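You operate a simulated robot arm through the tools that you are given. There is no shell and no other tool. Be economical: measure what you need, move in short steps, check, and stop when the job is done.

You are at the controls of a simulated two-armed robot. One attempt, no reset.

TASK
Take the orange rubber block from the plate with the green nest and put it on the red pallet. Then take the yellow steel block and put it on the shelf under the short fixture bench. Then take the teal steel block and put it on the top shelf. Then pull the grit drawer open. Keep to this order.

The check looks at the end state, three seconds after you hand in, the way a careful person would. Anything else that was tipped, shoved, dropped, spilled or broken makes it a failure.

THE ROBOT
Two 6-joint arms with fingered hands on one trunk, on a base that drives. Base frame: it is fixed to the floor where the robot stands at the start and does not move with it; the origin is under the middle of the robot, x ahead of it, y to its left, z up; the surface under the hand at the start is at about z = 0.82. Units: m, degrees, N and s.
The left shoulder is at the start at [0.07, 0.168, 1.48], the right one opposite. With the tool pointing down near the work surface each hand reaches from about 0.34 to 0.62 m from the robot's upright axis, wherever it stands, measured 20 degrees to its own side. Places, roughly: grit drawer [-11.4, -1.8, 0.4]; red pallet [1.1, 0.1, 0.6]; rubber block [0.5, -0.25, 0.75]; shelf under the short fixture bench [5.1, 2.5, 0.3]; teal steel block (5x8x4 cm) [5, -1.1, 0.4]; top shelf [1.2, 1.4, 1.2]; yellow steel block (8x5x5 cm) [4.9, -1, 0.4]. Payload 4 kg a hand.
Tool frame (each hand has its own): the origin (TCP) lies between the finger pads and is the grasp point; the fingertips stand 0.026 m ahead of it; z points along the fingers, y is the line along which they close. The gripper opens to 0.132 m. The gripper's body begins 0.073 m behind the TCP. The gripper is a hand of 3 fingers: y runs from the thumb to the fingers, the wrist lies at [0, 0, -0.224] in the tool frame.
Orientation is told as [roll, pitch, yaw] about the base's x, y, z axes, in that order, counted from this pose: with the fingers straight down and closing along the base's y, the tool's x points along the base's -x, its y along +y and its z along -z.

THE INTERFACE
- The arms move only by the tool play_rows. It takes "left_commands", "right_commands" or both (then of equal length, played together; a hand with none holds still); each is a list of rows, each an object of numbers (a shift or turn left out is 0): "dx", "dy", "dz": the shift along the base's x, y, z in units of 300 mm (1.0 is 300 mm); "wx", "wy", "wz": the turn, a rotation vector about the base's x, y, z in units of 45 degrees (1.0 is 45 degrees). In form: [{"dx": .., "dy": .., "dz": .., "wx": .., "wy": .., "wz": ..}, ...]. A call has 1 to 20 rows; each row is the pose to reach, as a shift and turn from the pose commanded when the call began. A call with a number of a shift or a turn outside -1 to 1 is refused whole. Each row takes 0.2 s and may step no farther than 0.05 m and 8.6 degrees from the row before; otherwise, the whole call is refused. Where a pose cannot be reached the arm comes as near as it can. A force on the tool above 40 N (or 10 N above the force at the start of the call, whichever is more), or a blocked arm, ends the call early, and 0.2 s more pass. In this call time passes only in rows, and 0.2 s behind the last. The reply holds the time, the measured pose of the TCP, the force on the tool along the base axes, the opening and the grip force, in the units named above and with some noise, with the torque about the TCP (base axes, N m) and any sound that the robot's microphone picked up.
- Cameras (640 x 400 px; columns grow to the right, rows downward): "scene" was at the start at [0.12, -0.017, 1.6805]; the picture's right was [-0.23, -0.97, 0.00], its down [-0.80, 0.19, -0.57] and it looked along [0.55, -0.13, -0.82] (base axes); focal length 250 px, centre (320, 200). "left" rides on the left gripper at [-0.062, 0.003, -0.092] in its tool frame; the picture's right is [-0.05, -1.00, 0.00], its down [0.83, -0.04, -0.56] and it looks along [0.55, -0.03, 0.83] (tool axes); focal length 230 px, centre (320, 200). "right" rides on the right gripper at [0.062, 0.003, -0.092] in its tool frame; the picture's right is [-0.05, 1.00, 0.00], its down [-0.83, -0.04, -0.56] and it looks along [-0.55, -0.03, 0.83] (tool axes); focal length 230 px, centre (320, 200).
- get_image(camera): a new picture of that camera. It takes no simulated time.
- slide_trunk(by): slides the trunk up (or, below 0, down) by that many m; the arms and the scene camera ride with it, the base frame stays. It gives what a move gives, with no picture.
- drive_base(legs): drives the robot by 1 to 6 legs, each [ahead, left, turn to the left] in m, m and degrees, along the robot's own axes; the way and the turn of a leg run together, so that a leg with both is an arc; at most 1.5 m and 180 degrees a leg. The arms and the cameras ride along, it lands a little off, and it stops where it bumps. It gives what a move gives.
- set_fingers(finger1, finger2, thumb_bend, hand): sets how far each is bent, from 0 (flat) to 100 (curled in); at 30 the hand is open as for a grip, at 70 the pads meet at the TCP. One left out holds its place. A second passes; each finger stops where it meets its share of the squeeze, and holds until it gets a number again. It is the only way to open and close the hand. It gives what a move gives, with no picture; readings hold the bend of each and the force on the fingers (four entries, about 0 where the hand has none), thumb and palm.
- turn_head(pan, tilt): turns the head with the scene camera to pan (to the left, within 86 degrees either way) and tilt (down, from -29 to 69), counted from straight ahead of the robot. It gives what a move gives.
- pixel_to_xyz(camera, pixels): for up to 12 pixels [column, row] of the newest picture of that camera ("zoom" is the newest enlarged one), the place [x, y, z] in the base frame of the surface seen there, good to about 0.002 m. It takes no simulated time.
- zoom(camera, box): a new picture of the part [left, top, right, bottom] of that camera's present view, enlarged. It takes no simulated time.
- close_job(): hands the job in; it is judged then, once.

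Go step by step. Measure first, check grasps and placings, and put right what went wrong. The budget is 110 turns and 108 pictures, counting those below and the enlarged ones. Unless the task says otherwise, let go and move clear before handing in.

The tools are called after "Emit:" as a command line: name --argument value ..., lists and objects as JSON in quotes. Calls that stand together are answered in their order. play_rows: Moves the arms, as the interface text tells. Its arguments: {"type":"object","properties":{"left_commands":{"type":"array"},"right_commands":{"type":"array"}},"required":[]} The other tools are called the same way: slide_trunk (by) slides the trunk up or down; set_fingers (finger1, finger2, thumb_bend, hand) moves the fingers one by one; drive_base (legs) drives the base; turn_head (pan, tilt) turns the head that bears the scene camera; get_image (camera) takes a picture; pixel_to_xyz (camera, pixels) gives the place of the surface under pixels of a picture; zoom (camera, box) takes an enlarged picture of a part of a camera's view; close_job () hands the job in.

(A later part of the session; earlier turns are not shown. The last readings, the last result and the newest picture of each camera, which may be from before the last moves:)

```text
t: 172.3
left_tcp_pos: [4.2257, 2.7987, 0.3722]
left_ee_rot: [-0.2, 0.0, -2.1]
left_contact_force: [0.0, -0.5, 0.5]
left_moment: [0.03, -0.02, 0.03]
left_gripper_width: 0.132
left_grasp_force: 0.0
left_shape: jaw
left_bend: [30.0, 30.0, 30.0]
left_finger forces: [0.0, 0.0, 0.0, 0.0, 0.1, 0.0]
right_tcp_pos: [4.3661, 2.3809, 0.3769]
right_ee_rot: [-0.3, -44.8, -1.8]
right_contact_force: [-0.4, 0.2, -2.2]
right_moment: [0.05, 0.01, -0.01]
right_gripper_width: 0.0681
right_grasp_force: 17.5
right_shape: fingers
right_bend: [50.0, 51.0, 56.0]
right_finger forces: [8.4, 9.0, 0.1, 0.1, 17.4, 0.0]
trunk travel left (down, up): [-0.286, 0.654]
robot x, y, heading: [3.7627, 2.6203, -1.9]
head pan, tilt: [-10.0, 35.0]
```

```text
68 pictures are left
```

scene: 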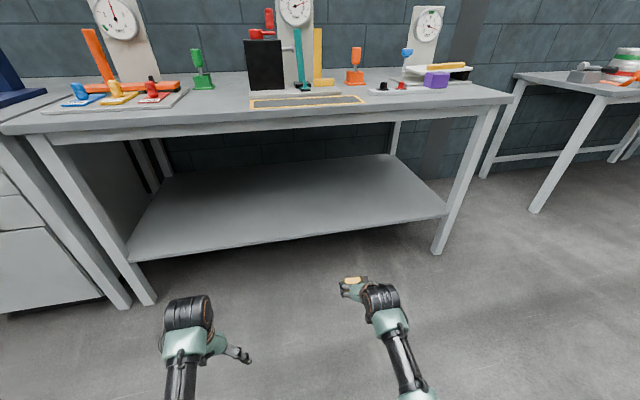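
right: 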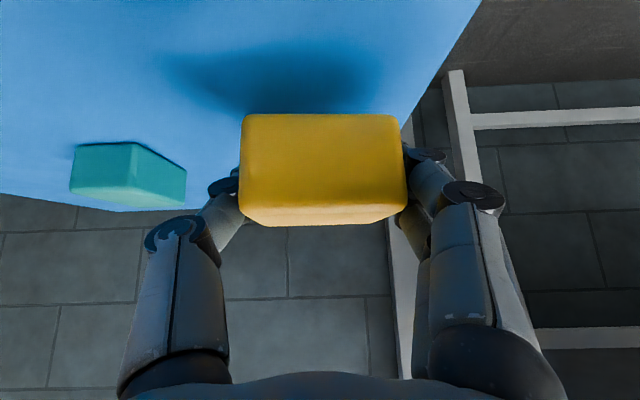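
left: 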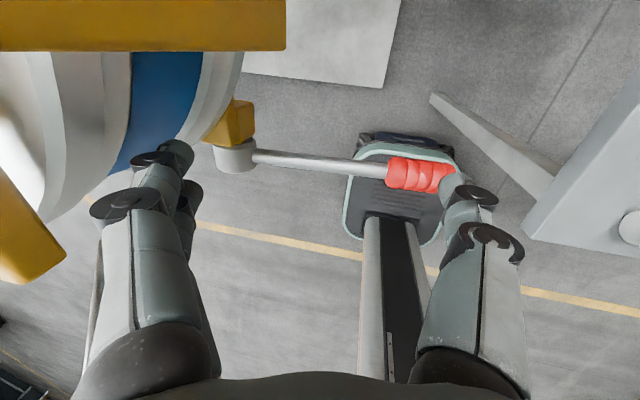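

The shelf lies open ahead. I drive ahead 0.29 m, leaving the block just in front of the edge, slightly above shelf height.

Emit:
drive_base --legs '[[0.29, 0.0, 1.9]]'

Emit:
get_image --camera "scene"

Emit:
get_image --camera "right"

```text
t: 174.4
left_tcp_pos: [4.5118, 2.8099, 0.3714]
left_ee_rot: [-0.2, 0.0, 0.1]
left_contact_force: [0.3, 0.1, -0.3]
left_moment: [0.03, 0.01, 0.01]
left_gripper_width: 0.132
left_grasp_force: 0.1
left_shape: jaw
left_bend: [30.0, 30.0, 30.0]
left_finger forces: [0.1, 0.1, 0.0, 0.1, 0.1, 0.0]
right_tcp_pos: [4.6683, 2.3992, 0.3761]
right_ee_rot: [-0.3, -44.8, 0.1]
right_contact_force: [0.2, 0.5, -2.3]
right_moment: [0.03, 0.01, -0.01]
right_gripper_width: 0.0682
right_grasp_force: 16.7
right_shape: fingers
right_bend: [50.0, 51.0, 56.0]
right_finger forces: [8.5, 9.0, 0.0, 0.0, 17.3, 0.1]
trunk travel left (down, up): [-0.286, 0.654]
robot x, y, heading: [4.0582, 2.6153, -0.0]
head pan, tilt: [-10.0, 35.0]
```

```text
67 pictures are left
```

scene: 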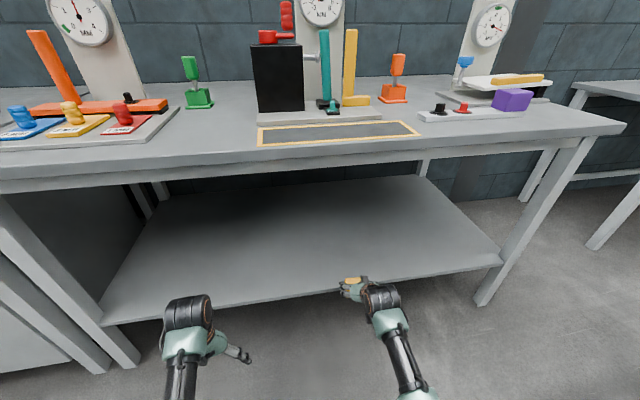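

```text
66 pictures are left
```

right: 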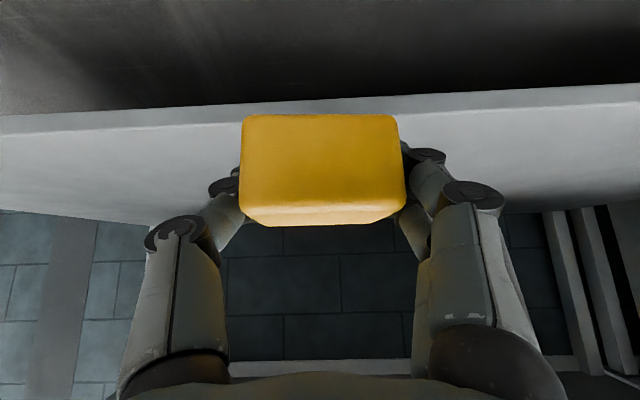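

I confirm the shelf edge position and height near y=2.4.

Emit:
pixel_to_xyz --camera "scene" --pixels '[[300, 292], [300, 285], [420, 270], [350, 262], [350, 245], [300, 165], [420, 272]]'

Emit:
pixel_to_xyz --camera "right" --pixels '[[320, 150], [320, 215], [250, 130], [395, 130], [120, 108], [120, 115]]'

```text
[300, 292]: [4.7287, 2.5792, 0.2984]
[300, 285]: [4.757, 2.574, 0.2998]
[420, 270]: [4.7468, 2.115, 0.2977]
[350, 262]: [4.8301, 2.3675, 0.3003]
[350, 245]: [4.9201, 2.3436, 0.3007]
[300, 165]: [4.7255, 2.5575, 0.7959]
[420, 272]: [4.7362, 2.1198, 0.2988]
```

```text
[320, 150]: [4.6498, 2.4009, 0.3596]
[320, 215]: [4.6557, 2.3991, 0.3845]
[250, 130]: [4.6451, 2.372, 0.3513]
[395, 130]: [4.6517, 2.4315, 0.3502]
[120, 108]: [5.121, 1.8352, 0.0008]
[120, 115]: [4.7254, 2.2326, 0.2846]
```

Shelf edge x≈4.725, z≈0.299. I extend 0.16 m inward and lower to about 8 mm above.

Emit:
play_rows --right_commands '[{"dx": 0.14}, {"dx": 0.28}, {"dx": 0.42}, {"dx": 0.54}, {"dx": 0.54, "dz": -0.06}, {"dx": 0.54, "dz": -0.11}]'

Emit:
get_image --camera "right"

Emit:
get_image --camera "scene"

```text
t: 175.8
left_tcp_pos: [4.5124, 2.8099, 0.3708]
left_ee_rot: [-0.1, 0.0, 0.2]
left_contact_force: [0.0, 0.9, 0.1]
left_moment: [0.0, 0.0, -0.01]
left_gripper_width: 0.132
left_grasp_force: 0.0
left_shape: jaw
left_bend: [30.0, 30.0, 30.0]
left_finger forces: [0.0, 0.0, 0.0, 0.0, 0.0, 0.0]
right_tcp_pos: [4.8278, 2.3989, 0.3458]
right_ee_rot: [-0.3, -44.9, 0.2]
right_contact_force: [-1.0, 0.7, -2.7]
right_moment: [-0.05, 0.03, 0.0]
right_gripper_width: 0.0683
right_grasp_force: 17.6
right_shape: fingers
right_bend: [50.0, 51.0, 56.0]
right_finger forces: [8.5, 9.0, 0.1, 0.0, 17.5, 0.0]
right hand out of reach, approached as far as the arm can: row 6
trunk travel left (down, up): [-0.286, 0.654]
robot x, y, heading: [4.0573, 2.6172, 0.4]
head pan, tilt: [-10.0, 35.0]
```

```text
65 pictures are left
```

right: 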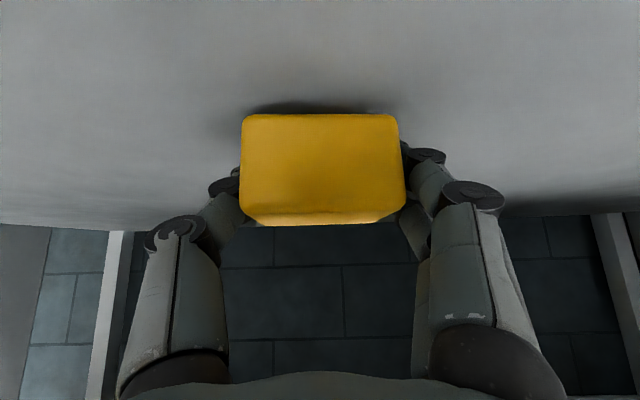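

```text
64 pictures are left
```

scene: 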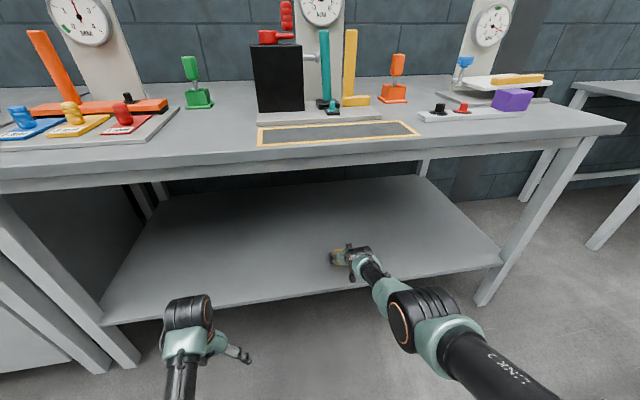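

The block is over the shelf, about 10 mm high, and the arm is at its reach limit. I lower with the trunk instead.

Emit:
slide_trunk --by -0.009

```text
t: 176.3
left_tcp_pos: [4.5124, 2.8106, 0.3633]
left_ee_rot: [-0.2, 0.0, 0.1]
left_contact_force: [-0.1, -1.1, 0.9]
left_moment: [0.0, 0.02, -0.02]
left_gripper_width: 0.1319
left_grasp_force: 0.1
left_shape: jaw
left_bend: [30.0, 30.0, 30.0]
left_finger forces: [0.0, 0.0, 0.0, 0.1, 0.0, 0.1]
right_tcp_pos: [4.8259, 2.399, 0.3383]
right_ee_rot: [-0.4, -44.9, 0.2]
right_contact_force: [-0.1, 0.1, -3.2]
right_moment: [0.04, 0.03, 0.03]
right_gripper_width: 0.0681
right_grasp_force: 17.4
right_shape: fingers
right_bend: [50.0, 51.0, 56.0]
right_finger forces: [8.5, 9.0, 0.0, 0.1, 17.6, 0.1]
trunk travel left (down, up): [-0.277, 0.663]
robot x, y, heading: [4.0572, 2.6195, 0.1]
head pan, tilt: [-10.0, 35.0]
```

Emit:
slide_trunk --by -0.004

```text
t: 176.9
left_tcp_pos: [4.5137, 2.8108, 0.3585]
left_ee_rot: [-0.2, -0.1, 0.1]
left_contact_force: [0.2, 0.0, -1.1]
left_moment: [0.0, 0.0, 0.0]
left_gripper_width: 0.1319
left_grasp_force: 0.0
left_shape: jaw
left_bend: [30.0, 30.0, 30.0]
left_finger forces: [0.0, 0.0, 0.0, 0.0, 0.0, 0.0]
right_tcp_pos: [4.8273, 2.399, 0.3357]
right_ee_rot: [-0.3, -45.0, 0.1]
right_contact_force: [-1.2, -1.3, 2.0]
right_moment: [0.12, 0.01, 0.04]
right_gripper_width: 0.068
right_grasp_force: 17.3
right_shape: fingers
right_bend: [50.0, 51.0, 56.0]
right_finger forces: [8.6, 8.9, 0.0, 0.1, 17.8, 0.0]
trunk travel left (down, up): [-0.273, 0.667]
robot x, y, heading: [4.0539, 2.619, 0.2]
head pan, tilt: [-10.0, 35.0]
```

Contact felt (+2 N). I open and withdraw back along the tool.

Emit:
set_fingers --hand "right" --finger1 30 --finger2 30 --thumb_bend 30

Emit:
play_rows --right_commands '[{"dx": -0.08, "dz": 0.07}, {"dx": -0.18, "dz": 0.15}, {"dx": -0.3, "dz": 0.2}, {"dx": -0.43, "dz": 0.2}, {"dx": -0.56, "dz": 0.2}]'

Emit:
get_image --camera "scene"

Emit:
get_image --camera "right"

```text
t: 177.9
left_tcp_pos: [4.5123, 2.8098, 0.3585]
left_ee_rot: [-0.2, 0.0, 0.1]
left_contact_force: [-0.9, 0.1, -0.7]
left_moment: [0.0, -0.02, -0.03]
left_gripper_width: 0.1317
left_grasp_force: 0.1
left_shape: jaw
left_bend: [30.0, 30.0, 30.0]
left_finger forces: [0.1, 0.1, 0.0, 0.0, 0.0, 0.1]
right_tcp_pos: [4.8271, 2.3983, 0.3339]
right_ee_rot: [-0.3, -44.9, 0.2]
right_contact_force: [-0.7, 0.0, 0.5]
right_moment: [0.02, 0.0, 0.01]
right_gripper_width: 0.1338
right_grasp_force: 0.1
right_shape: fingers
right_bend: [30.0, 30.0, 30.0]
right_finger forces: [0.0, 0.0, 0.0, 0.0, 0.1, 0.0]
trunk travel left (down, up): [-0.273, 0.667]
robot x, y, heading: [4.0594, 2.619, -0.1]
head pan, tilt: [-10.0, 35.0]
```

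```text
t: 178.2
left_tcp_pos: [4.5109, 2.8098, 0.3592]
left_ee_rot: [-0.3, 0.0, 0.1]
left_contact_force: [1.3, -0.2, 0.2]
left_moment: [-0.03, 0.05, 0.0]
left_gripper_width: 0.1317
left_grasp_force: 0.1
left_shape: jaw
left_bend: [30.0, 30.0, 30.0]
left_finger forces: [0.1, 0.0, 0.0, 0.1, 0.0, 0.1]
right_tcp_pos: [4.8031, 2.4013, 0.3204]
right_ee_rot: [0.1, -42.1, -0.2]
right_contact_force: [-6.5, -1.1, 15.6]
right_moment: [1.26, 0.18, 0.6]
right_gripper_width: 0.1505
right_grasp_force: 8.2
right_shape: fingers
right_bend: [17.0, 30.0, 30.0]
right_finger forces: [14.6, 0.0, 0.0, 0.0, 1.2, 0.0]
trunk travel left (down, up): [-0.273, 0.667]
robot x, y, heading: [4.0553, 2.6136, 0.1]
head pan, tilt: [-10.0, 35.0]
stopped in row 1 (right hand): the force on the tool passed its limit at 58 N (the readings are from after the stop); the commanded pose is now the measured one
```

```text
63 pictures are left
```

scene: 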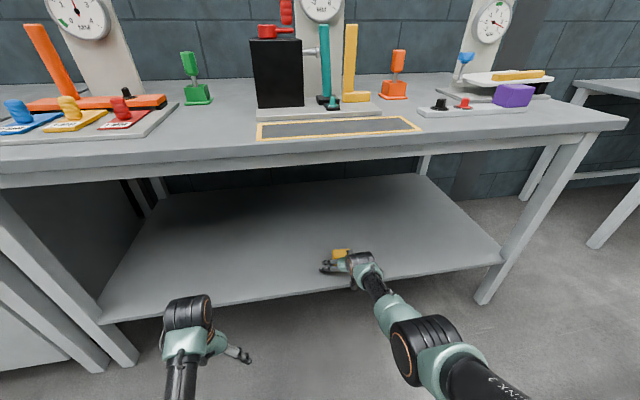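

```text
62 pictures are left
```

right: 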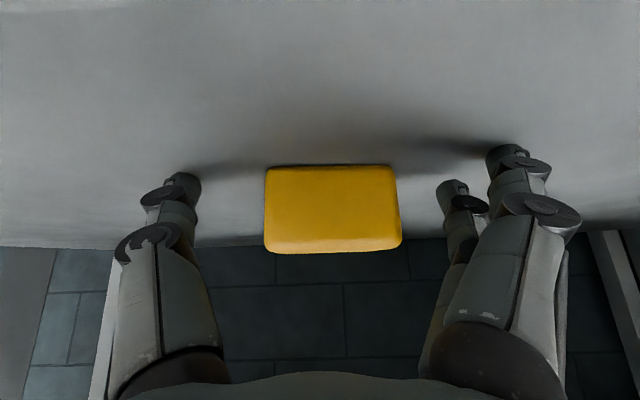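

The first row pressed a finger onto the shelf (58 N), since the old command lay lower; the block stayed put. The command is now the measured pose, so I rise straight up, then retreat.

Emit:
play_rows --right_commands '[{"dz": 0.05}, {"dz": 0.12, "dx": -0.04}, {"dz": 0.18, "dx": -0.1}, {"dz": 0.25, "dx": -0.2}, {"dz": 0.25, "dx": -0.35}, {"dz": 0.25, "dx": -0.48}]'

Emit:
get_image --camera "scene"

Emit:
get_image --camera "right"

```text
t: 179.6
left_tcp_pos: [4.5122, 2.8105, 0.3594]
left_ee_rot: [-0.2, -0.1, 0.1]
left_contact_force: [0.8, 0.2, 0.3]
left_moment: [-0.02, -0.01, -0.02]
left_gripper_width: 0.1316
left_grasp_force: 0.0
left_shape: jaw
left_bend: [30.0, 30.0, 30.0]
left_finger forces: [0.0, 0.0, 0.0, 0.0, 0.1, 0.0]
right_tcp_pos: [4.6568, 2.4012, 0.3912]
right_ee_rot: [0.0, -41.7, 0.0]
right_contact_force: [-0.4, 0.0, -0.1]
right_moment: [0.0, 0.04, 0.04]
right_gripper_width: 0.1352
right_grasp_force: 0.0
right_shape: fingers
right_bend: [30.0, 30.0, 30.0]
right_finger forces: [0.0, 0.0, 0.0, 0.0, 0.0, 0.1]
trunk travel left (down, up): [-0.273, 0.667]
robot x, y, heading: [4.0574, 2.6176, 0.2]
head pan, tilt: [-10.0, 35.0]
```

```text
61 pictures are left
```

scene: 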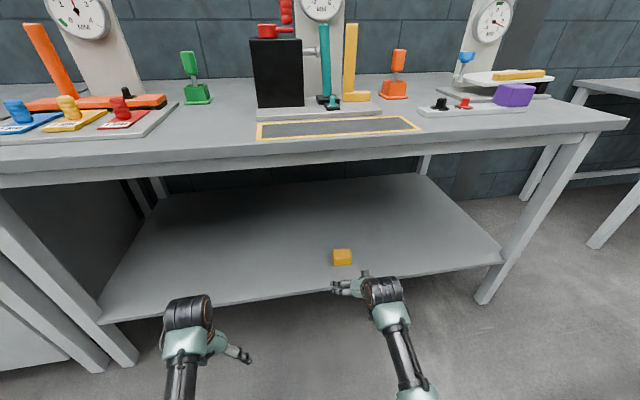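

```text
60 pictures are left
```

right: 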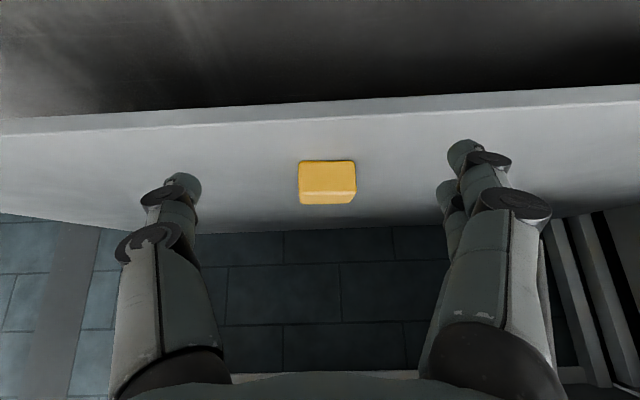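

The yellow block stands on the shelf (342,257). Now the teal: I back off, raise the trunk to grasp height, and drive back to the stool side.

Emit:
drive_base --legs '[[-0.25, 0, 0], [0, 0, -90], [1.3, 0, 0], [1.3, 0, 0]]'

Emit:
slide_trunk --by 0.25

Emit:
turn_head --pan 40 --tilt 40

Emit:
get_image --camera "scene"

```text
t: 197.7
left_tcp_pos: [3.9, -0.4691, 0.3573]
left_ee_rot: [-0.2, 0.0, -91.1]
left_contact_force: [0.2, -0.1, -0.5]
left_moment: [-0.03, -0.01, -0.02]
left_gripper_width: 0.1321
left_grasp_force: 0.2
left_shape: jaw
left_bend: [30.0, 30.0, 30.0]
left_finger forces: [0.1, 0.1, 0.1, 0.0, 0.0, 0.0]
right_tcp_pos: [3.4881, -0.6049, 0.3901]
right_ee_rot: [0.0, -41.6, -91.3]
right_contact_force: [0.4, -0.6, 0.0]
right_moment: [0.04, 0.0, 0.0]
right_gripper_width: 0.1352
right_grasp_force: 0.2
right_shape: fingers
right_bend: [30.0, 30.0, 30.0]
right_finger forces: [0.0, 0.0, 0.1, 0.0, 0.0, 0.0]
trunk travel left (down, up): [-0.273, 0.667]
robot x, y, heading: [3.718, -0.0072, -91.1]
head pan, tilt: [-10.0, 35.0]
```

```text
t: 200.3
left_tcp_pos: [3.9014, -0.4696, 0.6086]
left_ee_rot: [-0.2, 0.0, -91.1]
left_contact_force: [0.1, 0.1, 0.2]
left_moment: [0.02, 0.01, -0.02]
left_gripper_width: 0.1319
left_grasp_force: 0.0
left_shape: jaw
left_bend: [30.0, 30.0, 30.0]
left_finger forces: [0.0, 0.0, 0.1, 0.0, 0.1, 0.0]
right_tcp_pos: [3.49, -0.6053, 0.6402]
right_ee_rot: [0.1, -41.6, -91.3]
right_contact_force: [0.6, 0.2, 0.5]
right_moment: [-0.01, 0.04, -0.02]
right_gripper_width: 0.1351
right_grasp_force: 0.0
right_shape: fingers
right_bend: [30.0, 30.0, 30.0]
right_finger forces: [0.0, 0.0, 0.0, 0.0, 0.0, 0.1]
trunk travel left (down, up): [-0.523, 0.417]
robot x, y, heading: [3.7156, -0.0108, -91.4]
head pan, tilt: [-10.0, 35.0]
```

```text
t: 201.4
left_tcp_pos: [3.8991, -0.4687, 0.6088]
left_ee_rot: [-0.3, -0.1, -91.2]
left_contact_force: [-0.1, 0.6, 0.0]
left_moment: [-0.03, -0.01, 0.01]
left_gripper_width: 0.1317
left_grasp_force: 0.0
left_shape: jaw
left_bend: [30.0, 30.0, 30.0]
left_finger forces: [0.1, 0.1, 0.0, 0.1, 0.0, 0.0]
right_tcp_pos: [3.4878, -0.6049, 0.6403]
right_ee_rot: [0.0, -41.6, -91.4]
right_contact_force: [-0.2, -0.5, 0.5]
right_moment: [-0.03, 0.01, 0.0]
right_gripper_width: 0.135
right_grasp_force: 0.1
right_shape: fingers
right_bend: [30.0, 30.0, 30.0]
right_finger forces: [0.0, 0.0, 0.0, 0.0, 0.0, 0.0]
trunk travel left (down, up): [-0.523, 0.417]
robot x, y, heading: [3.7139, -0.0108, -91.0]
head pan, tilt: [40.0, 40.0]
```

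```text
59 pictures are left
```

scene: 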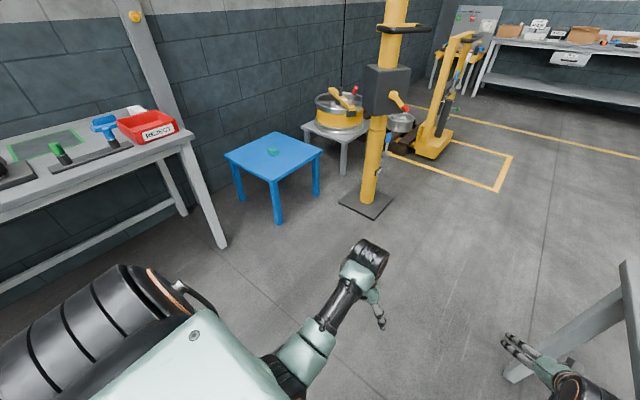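

The stool with the teal block is at (272,150). I strafe toward +x, advance, turn to +x before nearing the hoist, then strafe right to y≈-0.91.

Emit:
drive_base --legs '[[0, 0.33, 0], [0.35, 0, 0], [0, 0, 91], [0, -0.53, 0]]'

Emit:
turn_head --pan -15 --tilt 45

Emit:
get_image --camera "scene"

Emit:
get_image --camera "right"

```text
t: 212.0
left_tcp_pos: [4.487, -0.7096, 0.6082]
left_ee_rot: [-0.3, -0.1, -0.7]
left_contact_force: [-0.3, 0.2, 0.7]
left_moment: [-0.05, 0.01, -0.01]
left_gripper_width: 0.1321
left_grasp_force: 0.1
left_shape: jaw
left_bend: [30.0, 30.0, 30.0]
left_finger forces: [0.0, 0.0, 0.0, 0.0, 0.0, 0.0]
right_tcp_pos: [4.6257, -1.1214, 0.6398]
right_ee_rot: [0.0, -41.6, -0.9]
right_contact_force: [0.3, -0.5, 0.1]
right_moment: [-0.01, -0.03, -0.02]
right_gripper_width: 0.1353
right_grasp_force: 0.0
right_shape: fingers
right_bend: [30.0, 30.0, 30.0]
right_finger forces: [0.0, 0.0, 0.1, 0.1, 0.1, 0.1]
trunk travel left (down, up): [-0.523, 0.417]
robot x, y, heading: [4.0309, -0.8966, -0.7]
head pan, tilt: [40.0, 40.0]
```

```text
t: 213.2
left_tcp_pos: [4.4876, -0.7096, 0.6077]
left_ee_rot: [-0.3, -0.1, -0.8]
left_contact_force: [0.9, 0.1, -0.1]
left_moment: [-0.03, 0.04, -0.02]
left_gripper_width: 0.1318
left_grasp_force: 0.0
left_shape: jaw
left_bend: [30.0, 30.0, 30.0]
left_finger forces: [0.0, 0.0, 0.0, 0.0, 0.1, 0.1]
right_tcp_pos: [4.6255, -1.1203, 0.6398]
right_ee_rot: [0.0, -41.5, -0.9]
right_contact_force: [-0.4, 0.1, -0.2]
right_moment: [-0.03, 0.01, 0.01]
right_gripper_width: 0.1352
right_grasp_force: 0.1
right_shape: fingers
right_bend: [30.0, 30.0, 30.0]
right_finger forces: [0.0, 0.0, 0.0, 0.0, 0.0, 0.0]
trunk travel left (down, up): [-0.523, 0.417]
robot x, y, heading: [4.0277, -0.8975, -0.7]
head pan, tilt: [-15.0, 45.0]
```

```text
58 pictures are left
```

scene: 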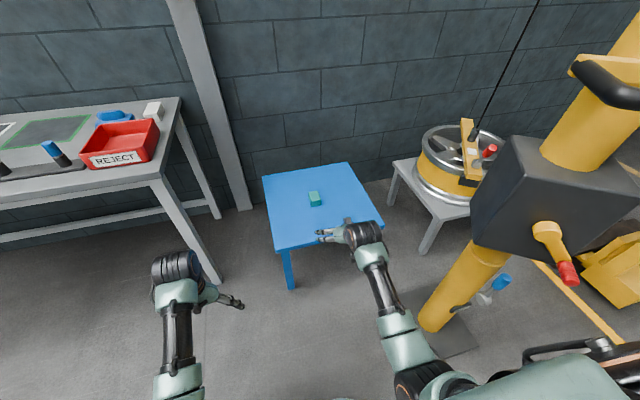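

```text
57 pictures are left
```

right: 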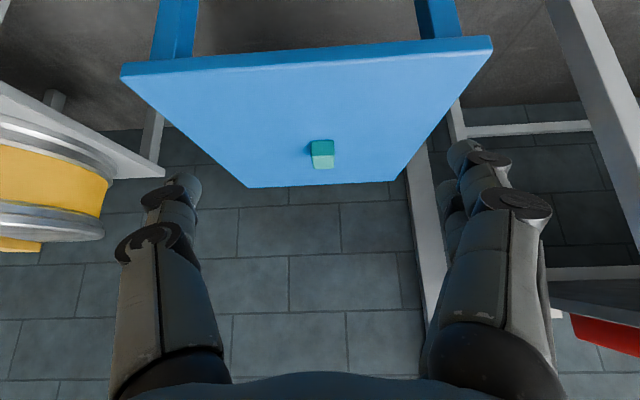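

The teal block is centred at (322,155) in the hand view. The hoist crank (567,272) lies right of my elbow; I measure it before advancing.

Emit:
pixel_to_xyz --camera "scene" --pixels '[[567, 272], [500, 282], [480, 220], [500, 240], [430, 365], [415, 385], [610, 350], [580, 80], [460, 302], [440, 350]]'

Emit:
pixel_to_xyz --camera "right" --pixels '[[312, 142], [332, 142], [315, 156], [332, 155], [315, 166], [331, 165]]'

```text
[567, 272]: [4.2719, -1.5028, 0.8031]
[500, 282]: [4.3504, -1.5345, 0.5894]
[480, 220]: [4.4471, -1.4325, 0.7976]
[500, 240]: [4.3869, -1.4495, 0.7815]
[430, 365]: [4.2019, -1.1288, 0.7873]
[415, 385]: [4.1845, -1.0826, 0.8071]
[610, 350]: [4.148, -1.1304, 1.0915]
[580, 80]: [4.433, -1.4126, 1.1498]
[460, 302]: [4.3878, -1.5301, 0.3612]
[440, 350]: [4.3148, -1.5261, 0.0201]
```

```text
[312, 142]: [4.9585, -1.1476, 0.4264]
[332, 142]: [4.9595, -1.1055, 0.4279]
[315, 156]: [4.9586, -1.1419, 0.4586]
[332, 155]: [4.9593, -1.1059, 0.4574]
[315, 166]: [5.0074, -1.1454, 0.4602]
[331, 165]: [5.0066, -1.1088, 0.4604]
```

Teal: front face x 4.9585, y −1.147…−1.105, top 0.460; elbow clears the hoist by ~0.25. I advance 0.31 m.

Emit:
drive_base --legs '[[0.31, 0, 0.7]]'

Emit:
get_image --camera "right"

```text
t: 215.3
left_tcp_pos: [4.7997, -0.7037, 0.6081]
left_ee_rot: [-0.1, 0.0, 0.2]
left_contact_force: [0.7, -0.2, 0.4]
left_moment: [-0.01, 0.01, 0.0]
left_gripper_width: 0.132
left_grasp_force: 0.0
left_shape: jaw
left_bend: [30.0, 30.0, 30.0]
left_finger forces: [0.0, 0.1, 0.0, 0.0, 0.1, 0.0]
right_tcp_pos: [4.9461, -1.112, 0.6389]
right_ee_rot: [0.0, -41.5, 0.0]
right_contact_force: [1.2, -0.2, 0.4]
right_moment: [-0.02, 0.01, -0.02]
right_gripper_width: 0.1351
right_grasp_force: 0.0
right_shape: fingers
right_bend: [30.0, 30.0, 30.0]
right_finger forces: [0.0, 0.0, 0.0, 0.0, 0.1, 0.1]
trunk travel left (down, up): [-0.523, 0.417]
robot x, y, heading: [4.3425, -0.8966, 0.4]
head pan, tilt: [-15.0, 45.0]
```

```text
56 pictures are left
```

right: 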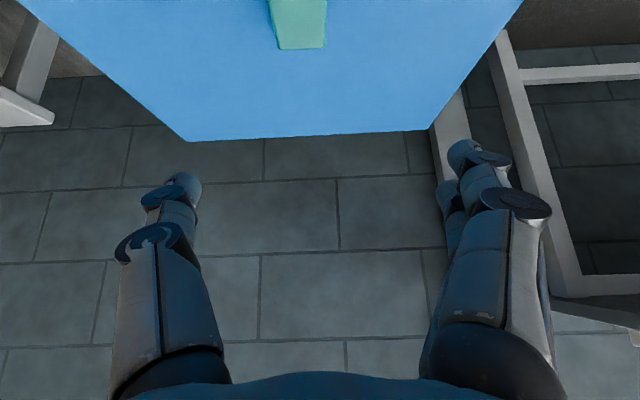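

I descend to TCP (4.991,-1.126,0.449) with the fingers straddling the block.

Emit:
play_rows --right_commands '[{"dx": 0.02, "dy": -0.02, "dz": -0.12}, {"dx": 0.05, "dy": -0.047, "dz": -0.25}, {"dx": 0.08, "dy": -0.047, "dz": -0.38}, {"dx": 0.11, "dy": -0.047, "dz": -0.5}, {"dx": 0.15, "dy": -0.047, "dz": -0.6}, {"dx": 0.15, "dy": -0.047, "dz": -0.63}]'

Emit:
get_image --camera "right"

```text
t: 216.7
left_tcp_pos: [4.8003, -0.7041, 0.6079]
left_ee_rot: [-0.2, -0.1, 0.2]
left_contact_force: [-0.4, 0.2, 0.4]
left_moment: [-0.01, -0.04, -0.01]
left_gripper_width: 0.1318
left_grasp_force: 0.1
left_shape: jaw
left_bend: [30.0, 30.0, 30.0]
left_finger forces: [0.0, 0.0, 0.0, 0.0, 0.1, 0.0]
right_tcp_pos: [4.9898, -1.1258, 0.453]
right_ee_rot: [0.0, -41.7, -0.1]
right_contact_force: [0.2, 0.0, -0.5]
right_moment: [0.03, -0.01, 0.0]
right_gripper_width: 0.135
right_grasp_force: 0.0
right_shape: fingers
right_bend: [30.0, 30.0, 30.0]
right_finger forces: [0.0, 0.0, 0.1, 0.0, 0.0, 0.0]
trunk travel left (down, up): [-0.523, 0.417]
robot x, y, heading: [4.3437, -0.8981, 0.3]
head pan, tilt: [-15.0, 45.0]
```

```text
55 pictures are left
```

right: 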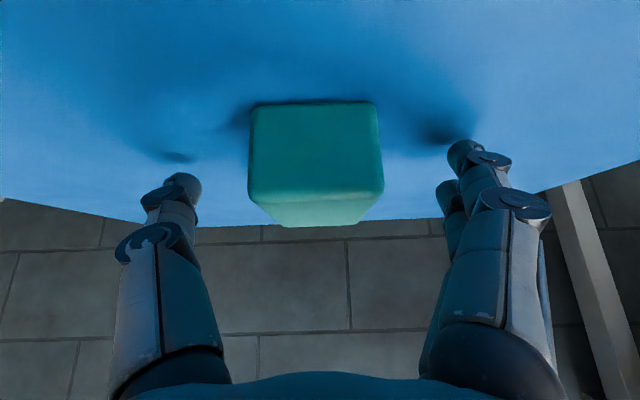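

The block is well centred. I lower 4 mm more and close.

Emit:
play_rows --right_commands '[{"dz": -0.013}]'

Emit:
set_fingers --hand "right" --finger1 80 --finger2 80 --thumb_bend 80

Emit:
play_rows --right_commands '[{"dz": 0.05}, {"dz": 0.15}, {"dz": 0.3}, {"dz": 0.45}, {"dz": 0.6}]'

Emit:
get_image --camera "right"

```text
t: 217.1
left_tcp_pos: [4.7998, -0.7034, 0.6087]
left_ee_rot: [-0.2, 0.0, 0.2]
left_contact_force: [-0.3, -1.2, 0.1]
left_moment: [0.03, -0.02, 0.01]
left_gripper_width: 0.132
left_grasp_force: 0.1
left_shape: jaw
left_bend: [30.0, 30.0, 30.0]
left_finger forces: [0.1, 0.0, 0.0, 0.1, 0.0, 0.1]
right_tcp_pos: [4.9911, -1.1259, 0.4491]
right_ee_rot: [0.0, -41.7, -0.1]
right_contact_force: [-0.1, -0.3, 2.4]
right_moment: [0.21, -0.06, -0.07]
right_gripper_width: 0.1359
right_grasp_force: 1.3
right_shape: fingers
right_bend: [29.0, 30.0, 30.0]
right_finger forces: [2.4, 0.0, 0.1, 0.0, 0.1, 0.0]
trunk travel left (down, up): [-0.523, 0.417]
robot x, y, heading: [4.3423, -0.8969, 0.1]
head pan, tilt: [-15.0, 45.0]
```

```text
t: 218.1
left_tcp_pos: [4.7984, -0.7042, 0.6087]
left_ee_rot: [-0.3, -0.3, 0.2]
left_contact_force: [-0.2, -0.2, -0.1]
left_moment: [0.0, -0.01, 0.02]
left_gripper_width: 0.1321
left_grasp_force: 0.1
left_shape: jaw
left_bend: [30.0, 30.0, 30.0]
left_finger forces: [0.0, 0.0, 0.0, 0.1, 0.0, 0.1]
right_tcp_pos: [4.9925, -1.1242, 0.4516]
right_ee_rot: [0.1, -42.0, 0.0]
right_contact_force: [4.3, 3.9, 19.4]
right_moment: [1.74, -0.44, -0.4]
right_gripper_width: 0.0642
right_grasp_force: 28.9
right_shape: fingers
right_bend: [39.0, 48.0, 69.0]
right_finger forces: [22.9, 17.6, 0.1, 0.1, 17.1, 0.1]
trunk travel left (down, up): [-0.523, 0.417]
robot x, y, heading: [4.3437, -0.8978, 0.1]
head pan, tilt: [-15.0, 45.0]
```

```text
t: 219.3
left_tcp_pos: [4.7988, -0.7037, 0.6082]
left_ee_rot: [-0.2, 0.0, 0.2]
left_contact_force: [-0.2, 0.1, -0.6]
left_moment: [-0.01, 0.0, 0.01]
left_gripper_width: 0.132
left_grasp_force: 0.0
left_shape: jaw
left_bend: [30.0, 30.0, 30.0]
left_finger forces: [0.0, 0.0, 0.0, 0.0, 0.1, 0.1]
right_tcp_pos: [4.9888, -1.1275, 0.625]
right_ee_rot: [0.1, -41.4, 0.0]
right_contact_force: [0.0, 0.6, -2.5]
right_moment: [-0.07, -0.02, 0.03]
right_gripper_width: 0.0526
right_grasp_force: 19.5
right_shape: fingers
right_bend: [47.0, 48.0, 69.0]
right_finger forces: [5.2, 13.7, 0.0, 0.1, 18.5, 0.0]
trunk travel left (down, up): [-0.523, 0.417]
robot x, y, heading: [4.3421, -0.8972, 0.3]
head pan, tilt: [-15.0, 45.0]
```

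```text
54 pictures are left
```

right: 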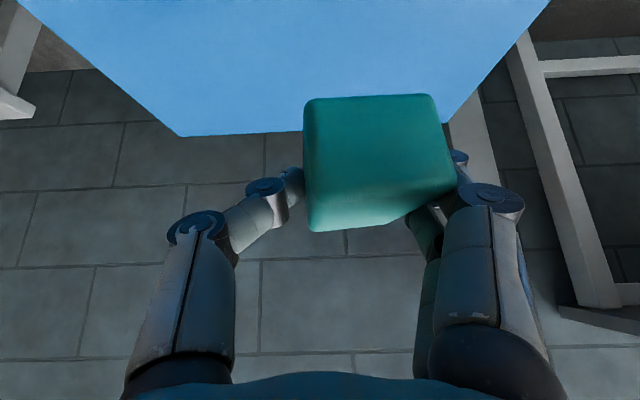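

The block is held but shifted to the fingers' side with finger 1 light (5.2 N). I re-squeeze to even the grip and check.

Emit:
set_fingers --hand "right" --finger1 80 --finger2 80 --thumb_bend 80

Emit:
zoom --camera "right" --box '[160, 60, 560, 310]'

```text
t: 220.3
left_tcp_pos: [4.799, -0.7035, 0.608]
left_ee_rot: [-0.2, 0.0, 0.3]
left_contact_force: [-0.6, 0.6, 0.2]
left_moment: [0.01, -0.02, -0.01]
left_gripper_width: 0.1319
left_grasp_force: 0.0
left_shape: jaw
left_bend: [30.0, 30.0, 30.0]
left_finger forces: [0.0, 0.0, 0.1, 0.0, 0.0, 0.0]
right_tcp_pos: [4.99, -1.1282, 0.6251]
right_ee_rot: [0.0, -41.6, 0.0]
right_contact_force: [-1.3, -0.3, -3.1]
right_moment: [-0.12, -0.02, -0.01]
right_gripper_width: 0.0478
right_grasp_force: 18.8
right_shape: fingers
right_bend: [50.0, 48.0, 68.0]
right_finger forces: [11.0, 8.1, 0.1, 0.0, 18.7, 0.0]
trunk travel left (down, up): [-0.523, 0.417]
robot x, y, heading: [4.346, -0.8979, 0.3]
head pan, tilt: [-15.0, 45.0]
```

```text
1.60 times, centred on (360, 185) of right
```

zoom: 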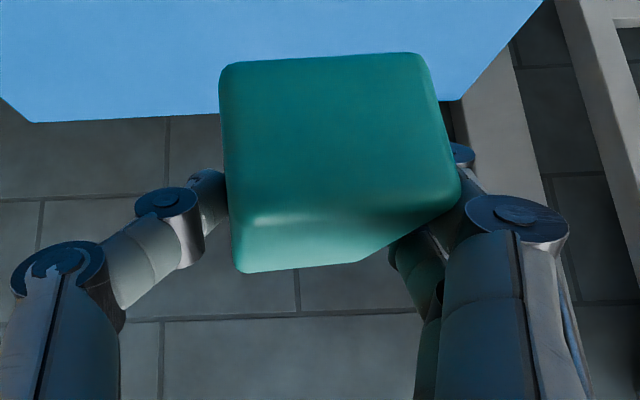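

Grip is now even (11/8/19 N). I measure the block's tilt in the hand.

Emit:
pixel_to_xyz --camera "zoom" --pixels '[[235, 80], [410, 72], [240, 200], [440, 185], [320, 75], [330, 140], [330, 195], [280, 255], [350, 250]]'

```text
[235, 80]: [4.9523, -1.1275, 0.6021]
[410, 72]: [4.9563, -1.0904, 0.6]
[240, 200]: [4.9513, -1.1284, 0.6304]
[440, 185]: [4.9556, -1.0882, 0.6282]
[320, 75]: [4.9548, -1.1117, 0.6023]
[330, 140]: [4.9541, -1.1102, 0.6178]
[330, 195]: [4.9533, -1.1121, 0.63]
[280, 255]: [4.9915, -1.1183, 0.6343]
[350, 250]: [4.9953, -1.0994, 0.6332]
```

The block sits level with its bottom ≈31 mm below TCP. I back away, raise the trunk, and drive round the central bench's left end toward the shelf unit.

Emit:
drive_base --legs '[[-0.32, 0, 0]]'

Emit:
slide_trunk --by 0.4

Emit:
drive_base --legs '[[0, 0, 90], [1.3, 0, 0], [1.2, 0, 0], [0, 0, 90], [1.2, 0, 0]]'

Emit:
turn_head --pan 0 --tilt 25

Emit:
get_image --camera "scene"

```text
t: 222.4
left_tcp_pos: [4.5024, -0.7094, 0.608]
left_ee_rot: [-0.1, -0.1, -0.5]
left_contact_force: [0.3, 0.1, 0.6]
left_moment: [0.03, 0.01, -0.03]
left_gripper_width: 0.1321
left_grasp_force: 0.0
left_shape: jaw
left_bend: [30.0, 30.0, 30.0]
left_finger forces: [0.1, 0.0, 0.0, 0.0, 0.1, 0.1]
right_tcp_pos: [4.6867, -1.1358, 0.6255]
right_ee_rot: [0.0, -41.6, -0.7]
right_contact_force: [0.1, -1.0, -2.4]
right_moment: [-0.05, 0.02, -0.03]
right_gripper_width: 0.0478
right_grasp_force: 18.7
right_shape: fingers
right_bend: [50.0, 48.0, 68.0]
right_finger forces: [10.9, 8.1, 0.1, 0.0, 18.8, 0.0]
trunk travel left (down, up): [-0.523, 0.417]
robot x, y, heading: [4.0434, -0.8982, -0.6]
head pan, tilt: [-15.0, 45.0]
```

```text
t: 226.2
left_tcp_pos: [4.5025, -0.7079, 1.008]
left_ee_rot: [-0.2, 0.0, -0.4]
left_contact_force: [0.3, -0.4, -0.4]
left_moment: [0.03, 0.02, 0.01]
left_gripper_width: 0.1315
left_grasp_force: 0.0
left_shape: jaw
left_bend: [30.0, 30.0, 30.0]
left_finger forces: [0.1, 0.0, 0.0, 0.1, 0.0, 0.0]
right_tcp_pos: [4.6876, -1.1343, 1.0251]
right_ee_rot: [-0.1, -41.5, -0.8]
right_contact_force: [0.0, 0.1, -2.8]
right_moment: [-0.04, 0.0, 0.04]
right_gripper_width: 0.0478
right_grasp_force: 19.0
right_shape: fingers
right_bend: [50.0, 48.0, 68.0]
right_finger forces: [11.0, 8.1, 0.0, 0.0, 18.8, 0.1]
trunk travel left (down, up): [-0.923, 0.017]
robot x, y, heading: [4.0452, -0.8961, -0.6]
head pan, tilt: [-15.0, 45.0]
```

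```text
t: 252.1
left_tcp_pos: [2.2175, 1.3459, 1.0082]
left_ee_rot: [-0.2, -0.1, -177.6]
left_contact_force: [0.2, -0.3, -0.9]
left_moment: [0.0, -0.01, 0.01]
left_gripper_width: 0.1321
left_grasp_force: 0.0
left_shape: jaw
left_bend: [30.0, 30.0, 30.0]
left_finger forces: [0.0, 0.0, 0.0, 0.1, 0.0, 0.0]
right_tcp_pos: [2.0104, 1.7624, 1.026]
right_ee_rot: [-0.1, -41.6, -177.8]
right_contact_force: [-0.1, -0.6, -2.9]
right_moment: [0.06, 0.01, 0.01]
right_gripper_width: 0.0476
right_grasp_force: 18.4
right_shape: fingers
right_bend: [50.0, 48.0, 68.0]
right_finger forces: [10.5, 8.8, 0.0, 0.1, 18.9, 0.1]
trunk travel left (down, up): [-0.923, 0.017]
robot x, y, heading: [2.6639, 1.5577, -177.6]
head pan, tilt: [-15.0, 45.0]
```

```text
t: 252.9
left_tcp_pos: [2.2152, 1.3471, 1.0086]
left_ee_rot: [-0.2, 0.0, -177.5]
left_contact_force: [0.8, -0.3, -0.1]
left_moment: [0.0, -0.05, 0.04]
left_gripper_width: 0.1318
left_grasp_force: 0.1
left_shape: jaw
left_bend: [30.0, 30.0, 30.0]
left_finger forces: [0.0, 0.0, 0.0, 0.0, 0.1, 0.0]
right_tcp_pos: [2.0095, 1.7621, 1.0247]
right_ee_rot: [0.0, -41.5, -177.8]
right_contact_force: [0.2, 0.0, -3.2]
right_moment: [0.05, -0.01, -0.01]
right_gripper_width: 0.0478
right_grasp_force: 18.7
right_shape: fingers
right_bend: [50.0, 48.0, 68.0]
right_finger forces: [10.5, 8.8, 0.0, 0.0, 19.0, 0.1]
trunk travel left (down, up): [-0.923, 0.017]
robot x, y, heading: [2.6651, 1.5553, -177.6]
head pan, tilt: [0.0, 25.0]
```

```text
52 pictures are left
```

scene: 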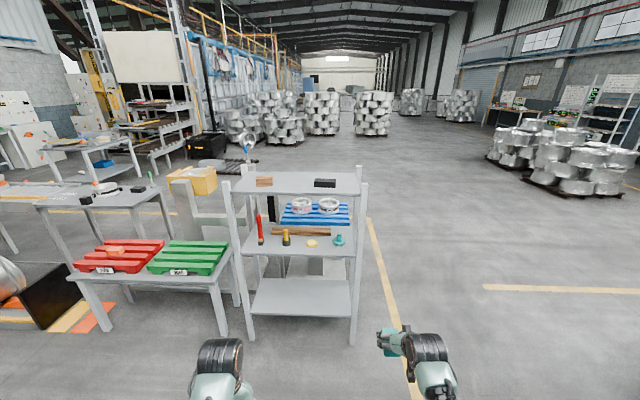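

Now the shelf unit is ahead with its top at (300,182); the orange block is still on the red pallet. I measure the top shelf.

Emit:
zoom --camera "scene" --box '[210, 140, 390, 260]'

Emit:
pixel_to_xyz --camera "scene" --pixels '[[235, 191], [355, 193], [250, 174], [355, 176], [264, 181], [324, 183], [295, 185], [255, 338], [352, 342], [300, 190], [233, 180], [363, 183]]'

```text
3.33 times, centred on (300, 200) of scene
```

zoom: 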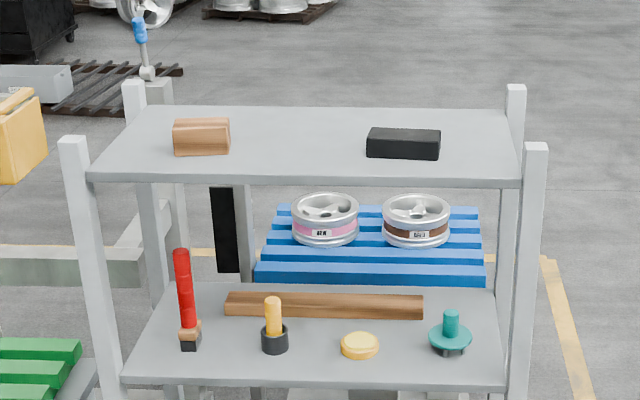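

```text
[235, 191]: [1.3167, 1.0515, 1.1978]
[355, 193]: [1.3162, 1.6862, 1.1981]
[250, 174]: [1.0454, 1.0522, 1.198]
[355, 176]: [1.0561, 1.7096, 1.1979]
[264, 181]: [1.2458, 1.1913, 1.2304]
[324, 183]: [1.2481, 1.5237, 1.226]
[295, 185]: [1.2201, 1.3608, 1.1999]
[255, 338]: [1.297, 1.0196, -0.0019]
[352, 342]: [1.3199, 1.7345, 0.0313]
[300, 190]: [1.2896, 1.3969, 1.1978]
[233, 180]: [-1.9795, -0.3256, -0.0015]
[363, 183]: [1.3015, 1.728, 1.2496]
```

The free gap between the wooden box and black piece is around y 1.27–1.45. I measure their edges.

Emit:
pixel_to_xyz --camera "zoom" --pixels '[[232, 150], [228, 140], [224, 122], [366, 155], [368, 135], [300, 175], [200, 150], [400, 155], [300, 112], [200, 120], [400, 130], [375, 128]]'

```text
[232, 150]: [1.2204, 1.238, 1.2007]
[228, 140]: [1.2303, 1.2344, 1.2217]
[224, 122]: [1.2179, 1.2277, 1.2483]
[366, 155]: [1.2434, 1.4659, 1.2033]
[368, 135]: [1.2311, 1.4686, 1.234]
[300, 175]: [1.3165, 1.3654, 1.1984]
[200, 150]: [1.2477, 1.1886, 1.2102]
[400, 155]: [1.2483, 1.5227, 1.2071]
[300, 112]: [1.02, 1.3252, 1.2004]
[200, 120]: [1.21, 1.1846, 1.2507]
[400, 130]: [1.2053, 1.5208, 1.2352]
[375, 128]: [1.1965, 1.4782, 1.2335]
```

The gap is y 1.238–1.466 in front x≈1.325–1.25. I first raise and extend the right hand in the clear (to z≈1.30), then square up and line up sideways.

Emit:
play_rows --right_commands '[{"dx": -0.06, "dz": 0.13}, {"dx": -0.12, "dz": 0.26}, {"dx": -0.18, "dz": 0.39}, {"dx": -0.24, "dz": 0.52}, {"dx": -0.3, "dz": 0.65}, {"dx": -0.33, "dz": 0.78}, {"dx": -0.33, "dz": 0.9}]'

Emit:
drive_base --legs '[[0, 0.4, -2.4]]'

```text
t: 254.5
left_tcp_pos: [2.2156, 1.3464, 1.0079]
left_ee_rot: [-0.2, 0.0, -177.6]
left_contact_force: [-0.1, -0.1, -0.7]
left_moment: [0.01, -0.05, -0.03]
left_gripper_width: 0.1317
left_grasp_force: 0.0
left_shape: jaw
left_bend: [30.0, 30.0, 30.0]
left_finger forces: [0.0, 0.0, 0.1, 0.1, 0.1, 0.2]
right_tcp_pos: [1.9138, 1.763, 1.2949]
right_ee_rot: [0.0, -41.4, -177.7]
right_contact_force: [0.4, 0.8, -2.2]
right_moment: [0.05, -0.02, 0.0]
right_gripper_width: 0.0475
right_grasp_force: 19.5
right_shape: fingers
right_bend: [50.0, 48.0, 68.0]
right_finger forces: [10.6, 8.8, 0.0, 0.0, 19.1, 0.1]
trunk travel left (down, up): [-0.923, 0.017]
robot x, y, heading: [2.6617, 1.5563, -177.2]
head pan, tilt: [0.0, 25.0]
```

```text
t: 257.0
left_tcp_pos: [2.2142, 0.9733, 1.0095]
left_ee_rot: [-0.1, 0.0, 179.6]
left_contact_force: [0.7, 0.1, -0.5]
left_moment: [-0.01, -0.04, 0.01]
left_gripper_width: 0.132
left_grasp_force: 0.1
left_shape: jaw
left_bend: [30.0, 30.0, 30.0]
left_finger forces: [0.0, 0.0, 0.1, 0.0, 0.1, 0.1]
right_tcp_pos: [1.9304, 1.4047, 1.2943]
right_ee_rot: [0.1, -41.5, 179.4]
right_contact_force: [-0.1, 1.0, -2.9]
right_moment: [0.06, 0.01, 0.01]
right_gripper_width: 0.0476
right_grasp_force: 18.9
right_shape: fingers
right_bend: [50.0, 48.0, 68.0]
right_finger forces: [10.6, 8.7, 0.0, 0.0, 19.0, 0.0]
trunk travel left (down, up): [-0.923, 0.017]
robot x, y, heading: [2.6709, 1.1622, 179.5]
head pan, tilt: [0.0, 25.0]
```

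TCP z is 1.294, arm fine. I drive ahead 0.5 m and 0.035 left, stopping short of the shelf, and check.

Emit:
drive_base --legs '[[0.5, 0.035, 0]]'

Emit:
turn_head --pan -10 --tilt 30

Emit:
get_image --camera "scene"

Emit:
get_image --camera "right"

```text
t: 259.9
left_tcp_pos: [1.7174, 0.9431, 1.0095]
left_ee_rot: [-0.2, -0.1, 179.5]
left_contact_force: [-0.3, 0.6, 0.5]
left_moment: [0.07, 0.02, 0.0]
left_gripper_width: 0.1318
left_grasp_force: 0.0
left_shape: jaw
left_bend: [30.0, 30.0, 30.0]
left_finger forces: [0.0, 0.1, 0.1, 0.0, 0.0, 0.0]
right_tcp_pos: [1.4361, 1.3753, 1.2947]
right_ee_rot: [0.0, -41.6, 179.3]
right_contact_force: [-0.5, 0.2, -3.5]
right_moment: [0.03, 0.0, 0.02]
right_gripper_width: 0.0476
right_grasp_force: 18.9
right_shape: fingers
right_bend: [50.0, 48.0, 68.0]
right_finger forces: [10.4, 8.7, 0.1, 0.2, 19.1, 0.1]
trunk travel left (down, up): [-0.923, 0.017]
robot x, y, heading: [2.1768, 1.1311, 179.3]
head pan, tilt: [0.0, 25.0]
```

```text
t: 260.7
left_tcp_pos: [1.7168, 0.9436, 1.0085]
left_ee_rot: [-0.2, 0.0, 179.7]
left_contact_force: [-0.5, -0.1, -0.6]
left_moment: [0.0, 0.03, -0.03]
left_gripper_width: 0.1318
left_grasp_force: 0.1
left_shape: jaw
left_bend: [30.0, 30.0, 30.0]
left_finger forces: [0.1, 0.1, 0.1, 0.1, 0.0, 0.0]
right_tcp_pos: [1.4352, 1.3746, 1.2941]
right_ee_rot: [0.0, -41.5, 179.3]
right_contact_force: [0.6, -0.4, -2.6]
right_moment: [0.07, 0.01, 0.03]
right_gripper_width: 0.0475
right_grasp_force: 19.6
right_shape: fingers
right_bend: [50.0, 48.0, 68.0]
right_finger forces: [10.6, 8.8, 0.0, 0.0, 19.1, 0.1]
trunk travel left (down, up): [-0.923, 0.017]
robot x, y, heading: [2.1755, 1.1283, 179.5]
head pan, tilt: [-10.0, 30.0]
```

```text
50 pictures are left
```

scene: 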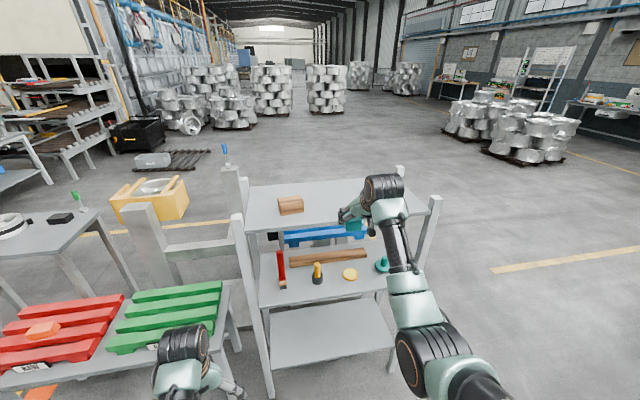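

```text
49 pictures are left
```

right: 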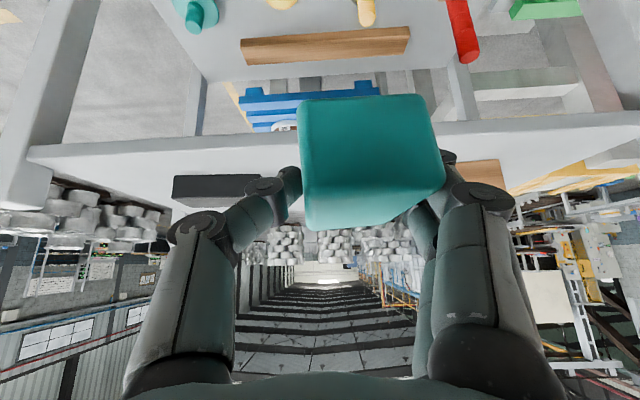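

The block is at shelf-gap centre, clear above. I drive ahead 0.165 m.

Emit:
drive_base --legs '[[0.165, 0.003, 0.5]]'

Emit:
get_image --camera "right"

Emit:
zoom --camera "scene" --box '[220, 150, 480, 320]'

```text
t: 262.1
left_tcp_pos: [1.5561, 0.9343, 1.0108]
left_ee_rot: [-0.2, -0.3, -179.7]
left_contact_force: [0.1, 0.3, 0.5]
left_moment: [0.0, 0.06, 0.04]
left_gripper_width: 0.132
left_grasp_force: 0.0
left_shape: jaw
left_bend: [30.0, 30.0, 30.0]
left_finger forces: [0.0, 0.0, 0.1, 0.0, 0.0, 0.1]
right_tcp_pos: [1.2691, 1.3601, 1.2958]
right_ee_rot: [0.0, -41.7, -179.9]
right_contact_force: [-0.5, 0.3, -3.8]
right_moment: [0.03, 0.02, -0.01]
right_gripper_width: 0.0476
right_grasp_force: 19.2
right_shape: fingers
right_bend: [50.0, 48.0, 68.0]
right_finger forces: [10.5, 8.7, 0.0, 0.0, 19.1, 0.0]
trunk travel left (down, up): [-0.923, 0.017]
robot x, y, heading: [2.0096, 1.1266, -179.5]
head pan, tilt: [-10.0, 30.0]
```

```text
48 pictures are left
```

right: 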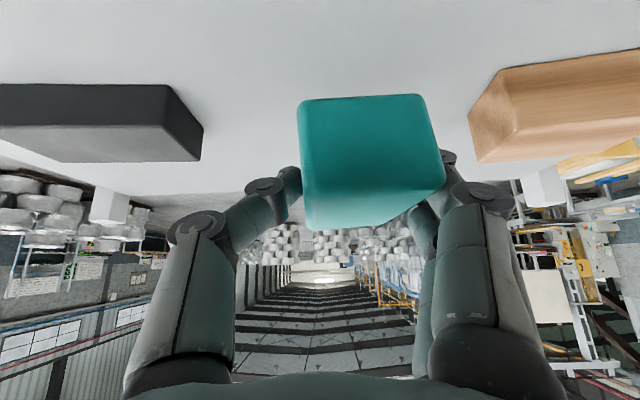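

```text
2.35 times, centred on (350, 235) of scene
```

zoom: 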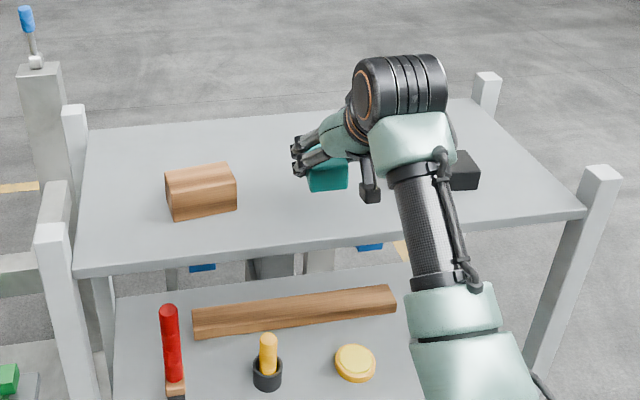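

I lower by 57 mm with a slight shift to +y, stopping just above the shelf.

Emit:
play_rows --right_commands '[{"dy": 0.03, "dz": -0.07}, {"dy": 0.03, "dz": -0.14}, {"dy": 0.03, "dz": -0.19}]'

Emit:
get_image --camera "right"

```text
t: 262.9
left_tcp_pos: [1.5526, 0.9322, 1.0073]
left_ee_rot: [-0.3, 0.1, -179.6]
left_contact_force: [-1.0, -1.5, 0.0]
left_moment: [-0.02, 0.0, 0.0]
left_gripper_width: 0.1319
left_grasp_force: 0.1
left_shape: jaw
left_bend: [30.0, 30.0, 30.0]
left_finger forces: [0.0, 0.0, 0.1, 0.0, 0.0, 0.0]
right_tcp_pos: [1.2656, 1.3709, 1.2344]
right_ee_rot: [0.0, -41.4, -179.8]
right_contact_force: [0.0, 0.1, -2.6]
right_moment: [0.04, 0.0, -0.02]
right_gripper_width: 0.0473
right_grasp_force: 19.1
right_shape: fingers
right_bend: [50.0, 48.0, 68.0]
right_finger forces: [10.6, 8.7, 0.1, 0.1, 19.1, 0.1]
trunk travel left (down, up): [-0.923, 0.017]
robot x, y, heading: [2.0113, 1.1262, -180.0]
head pan, tilt: [-10.0, 30.0]
```

```text
46 pictures are left
```

right: 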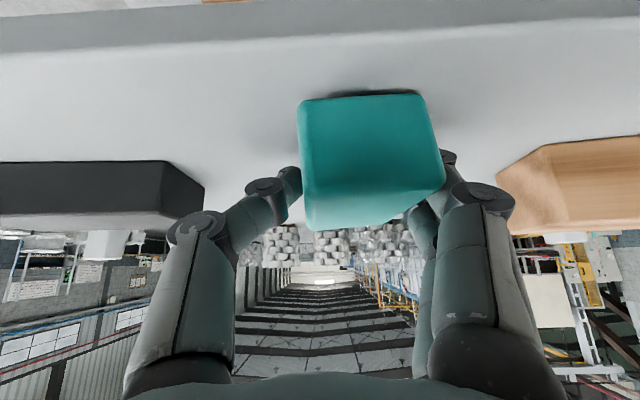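

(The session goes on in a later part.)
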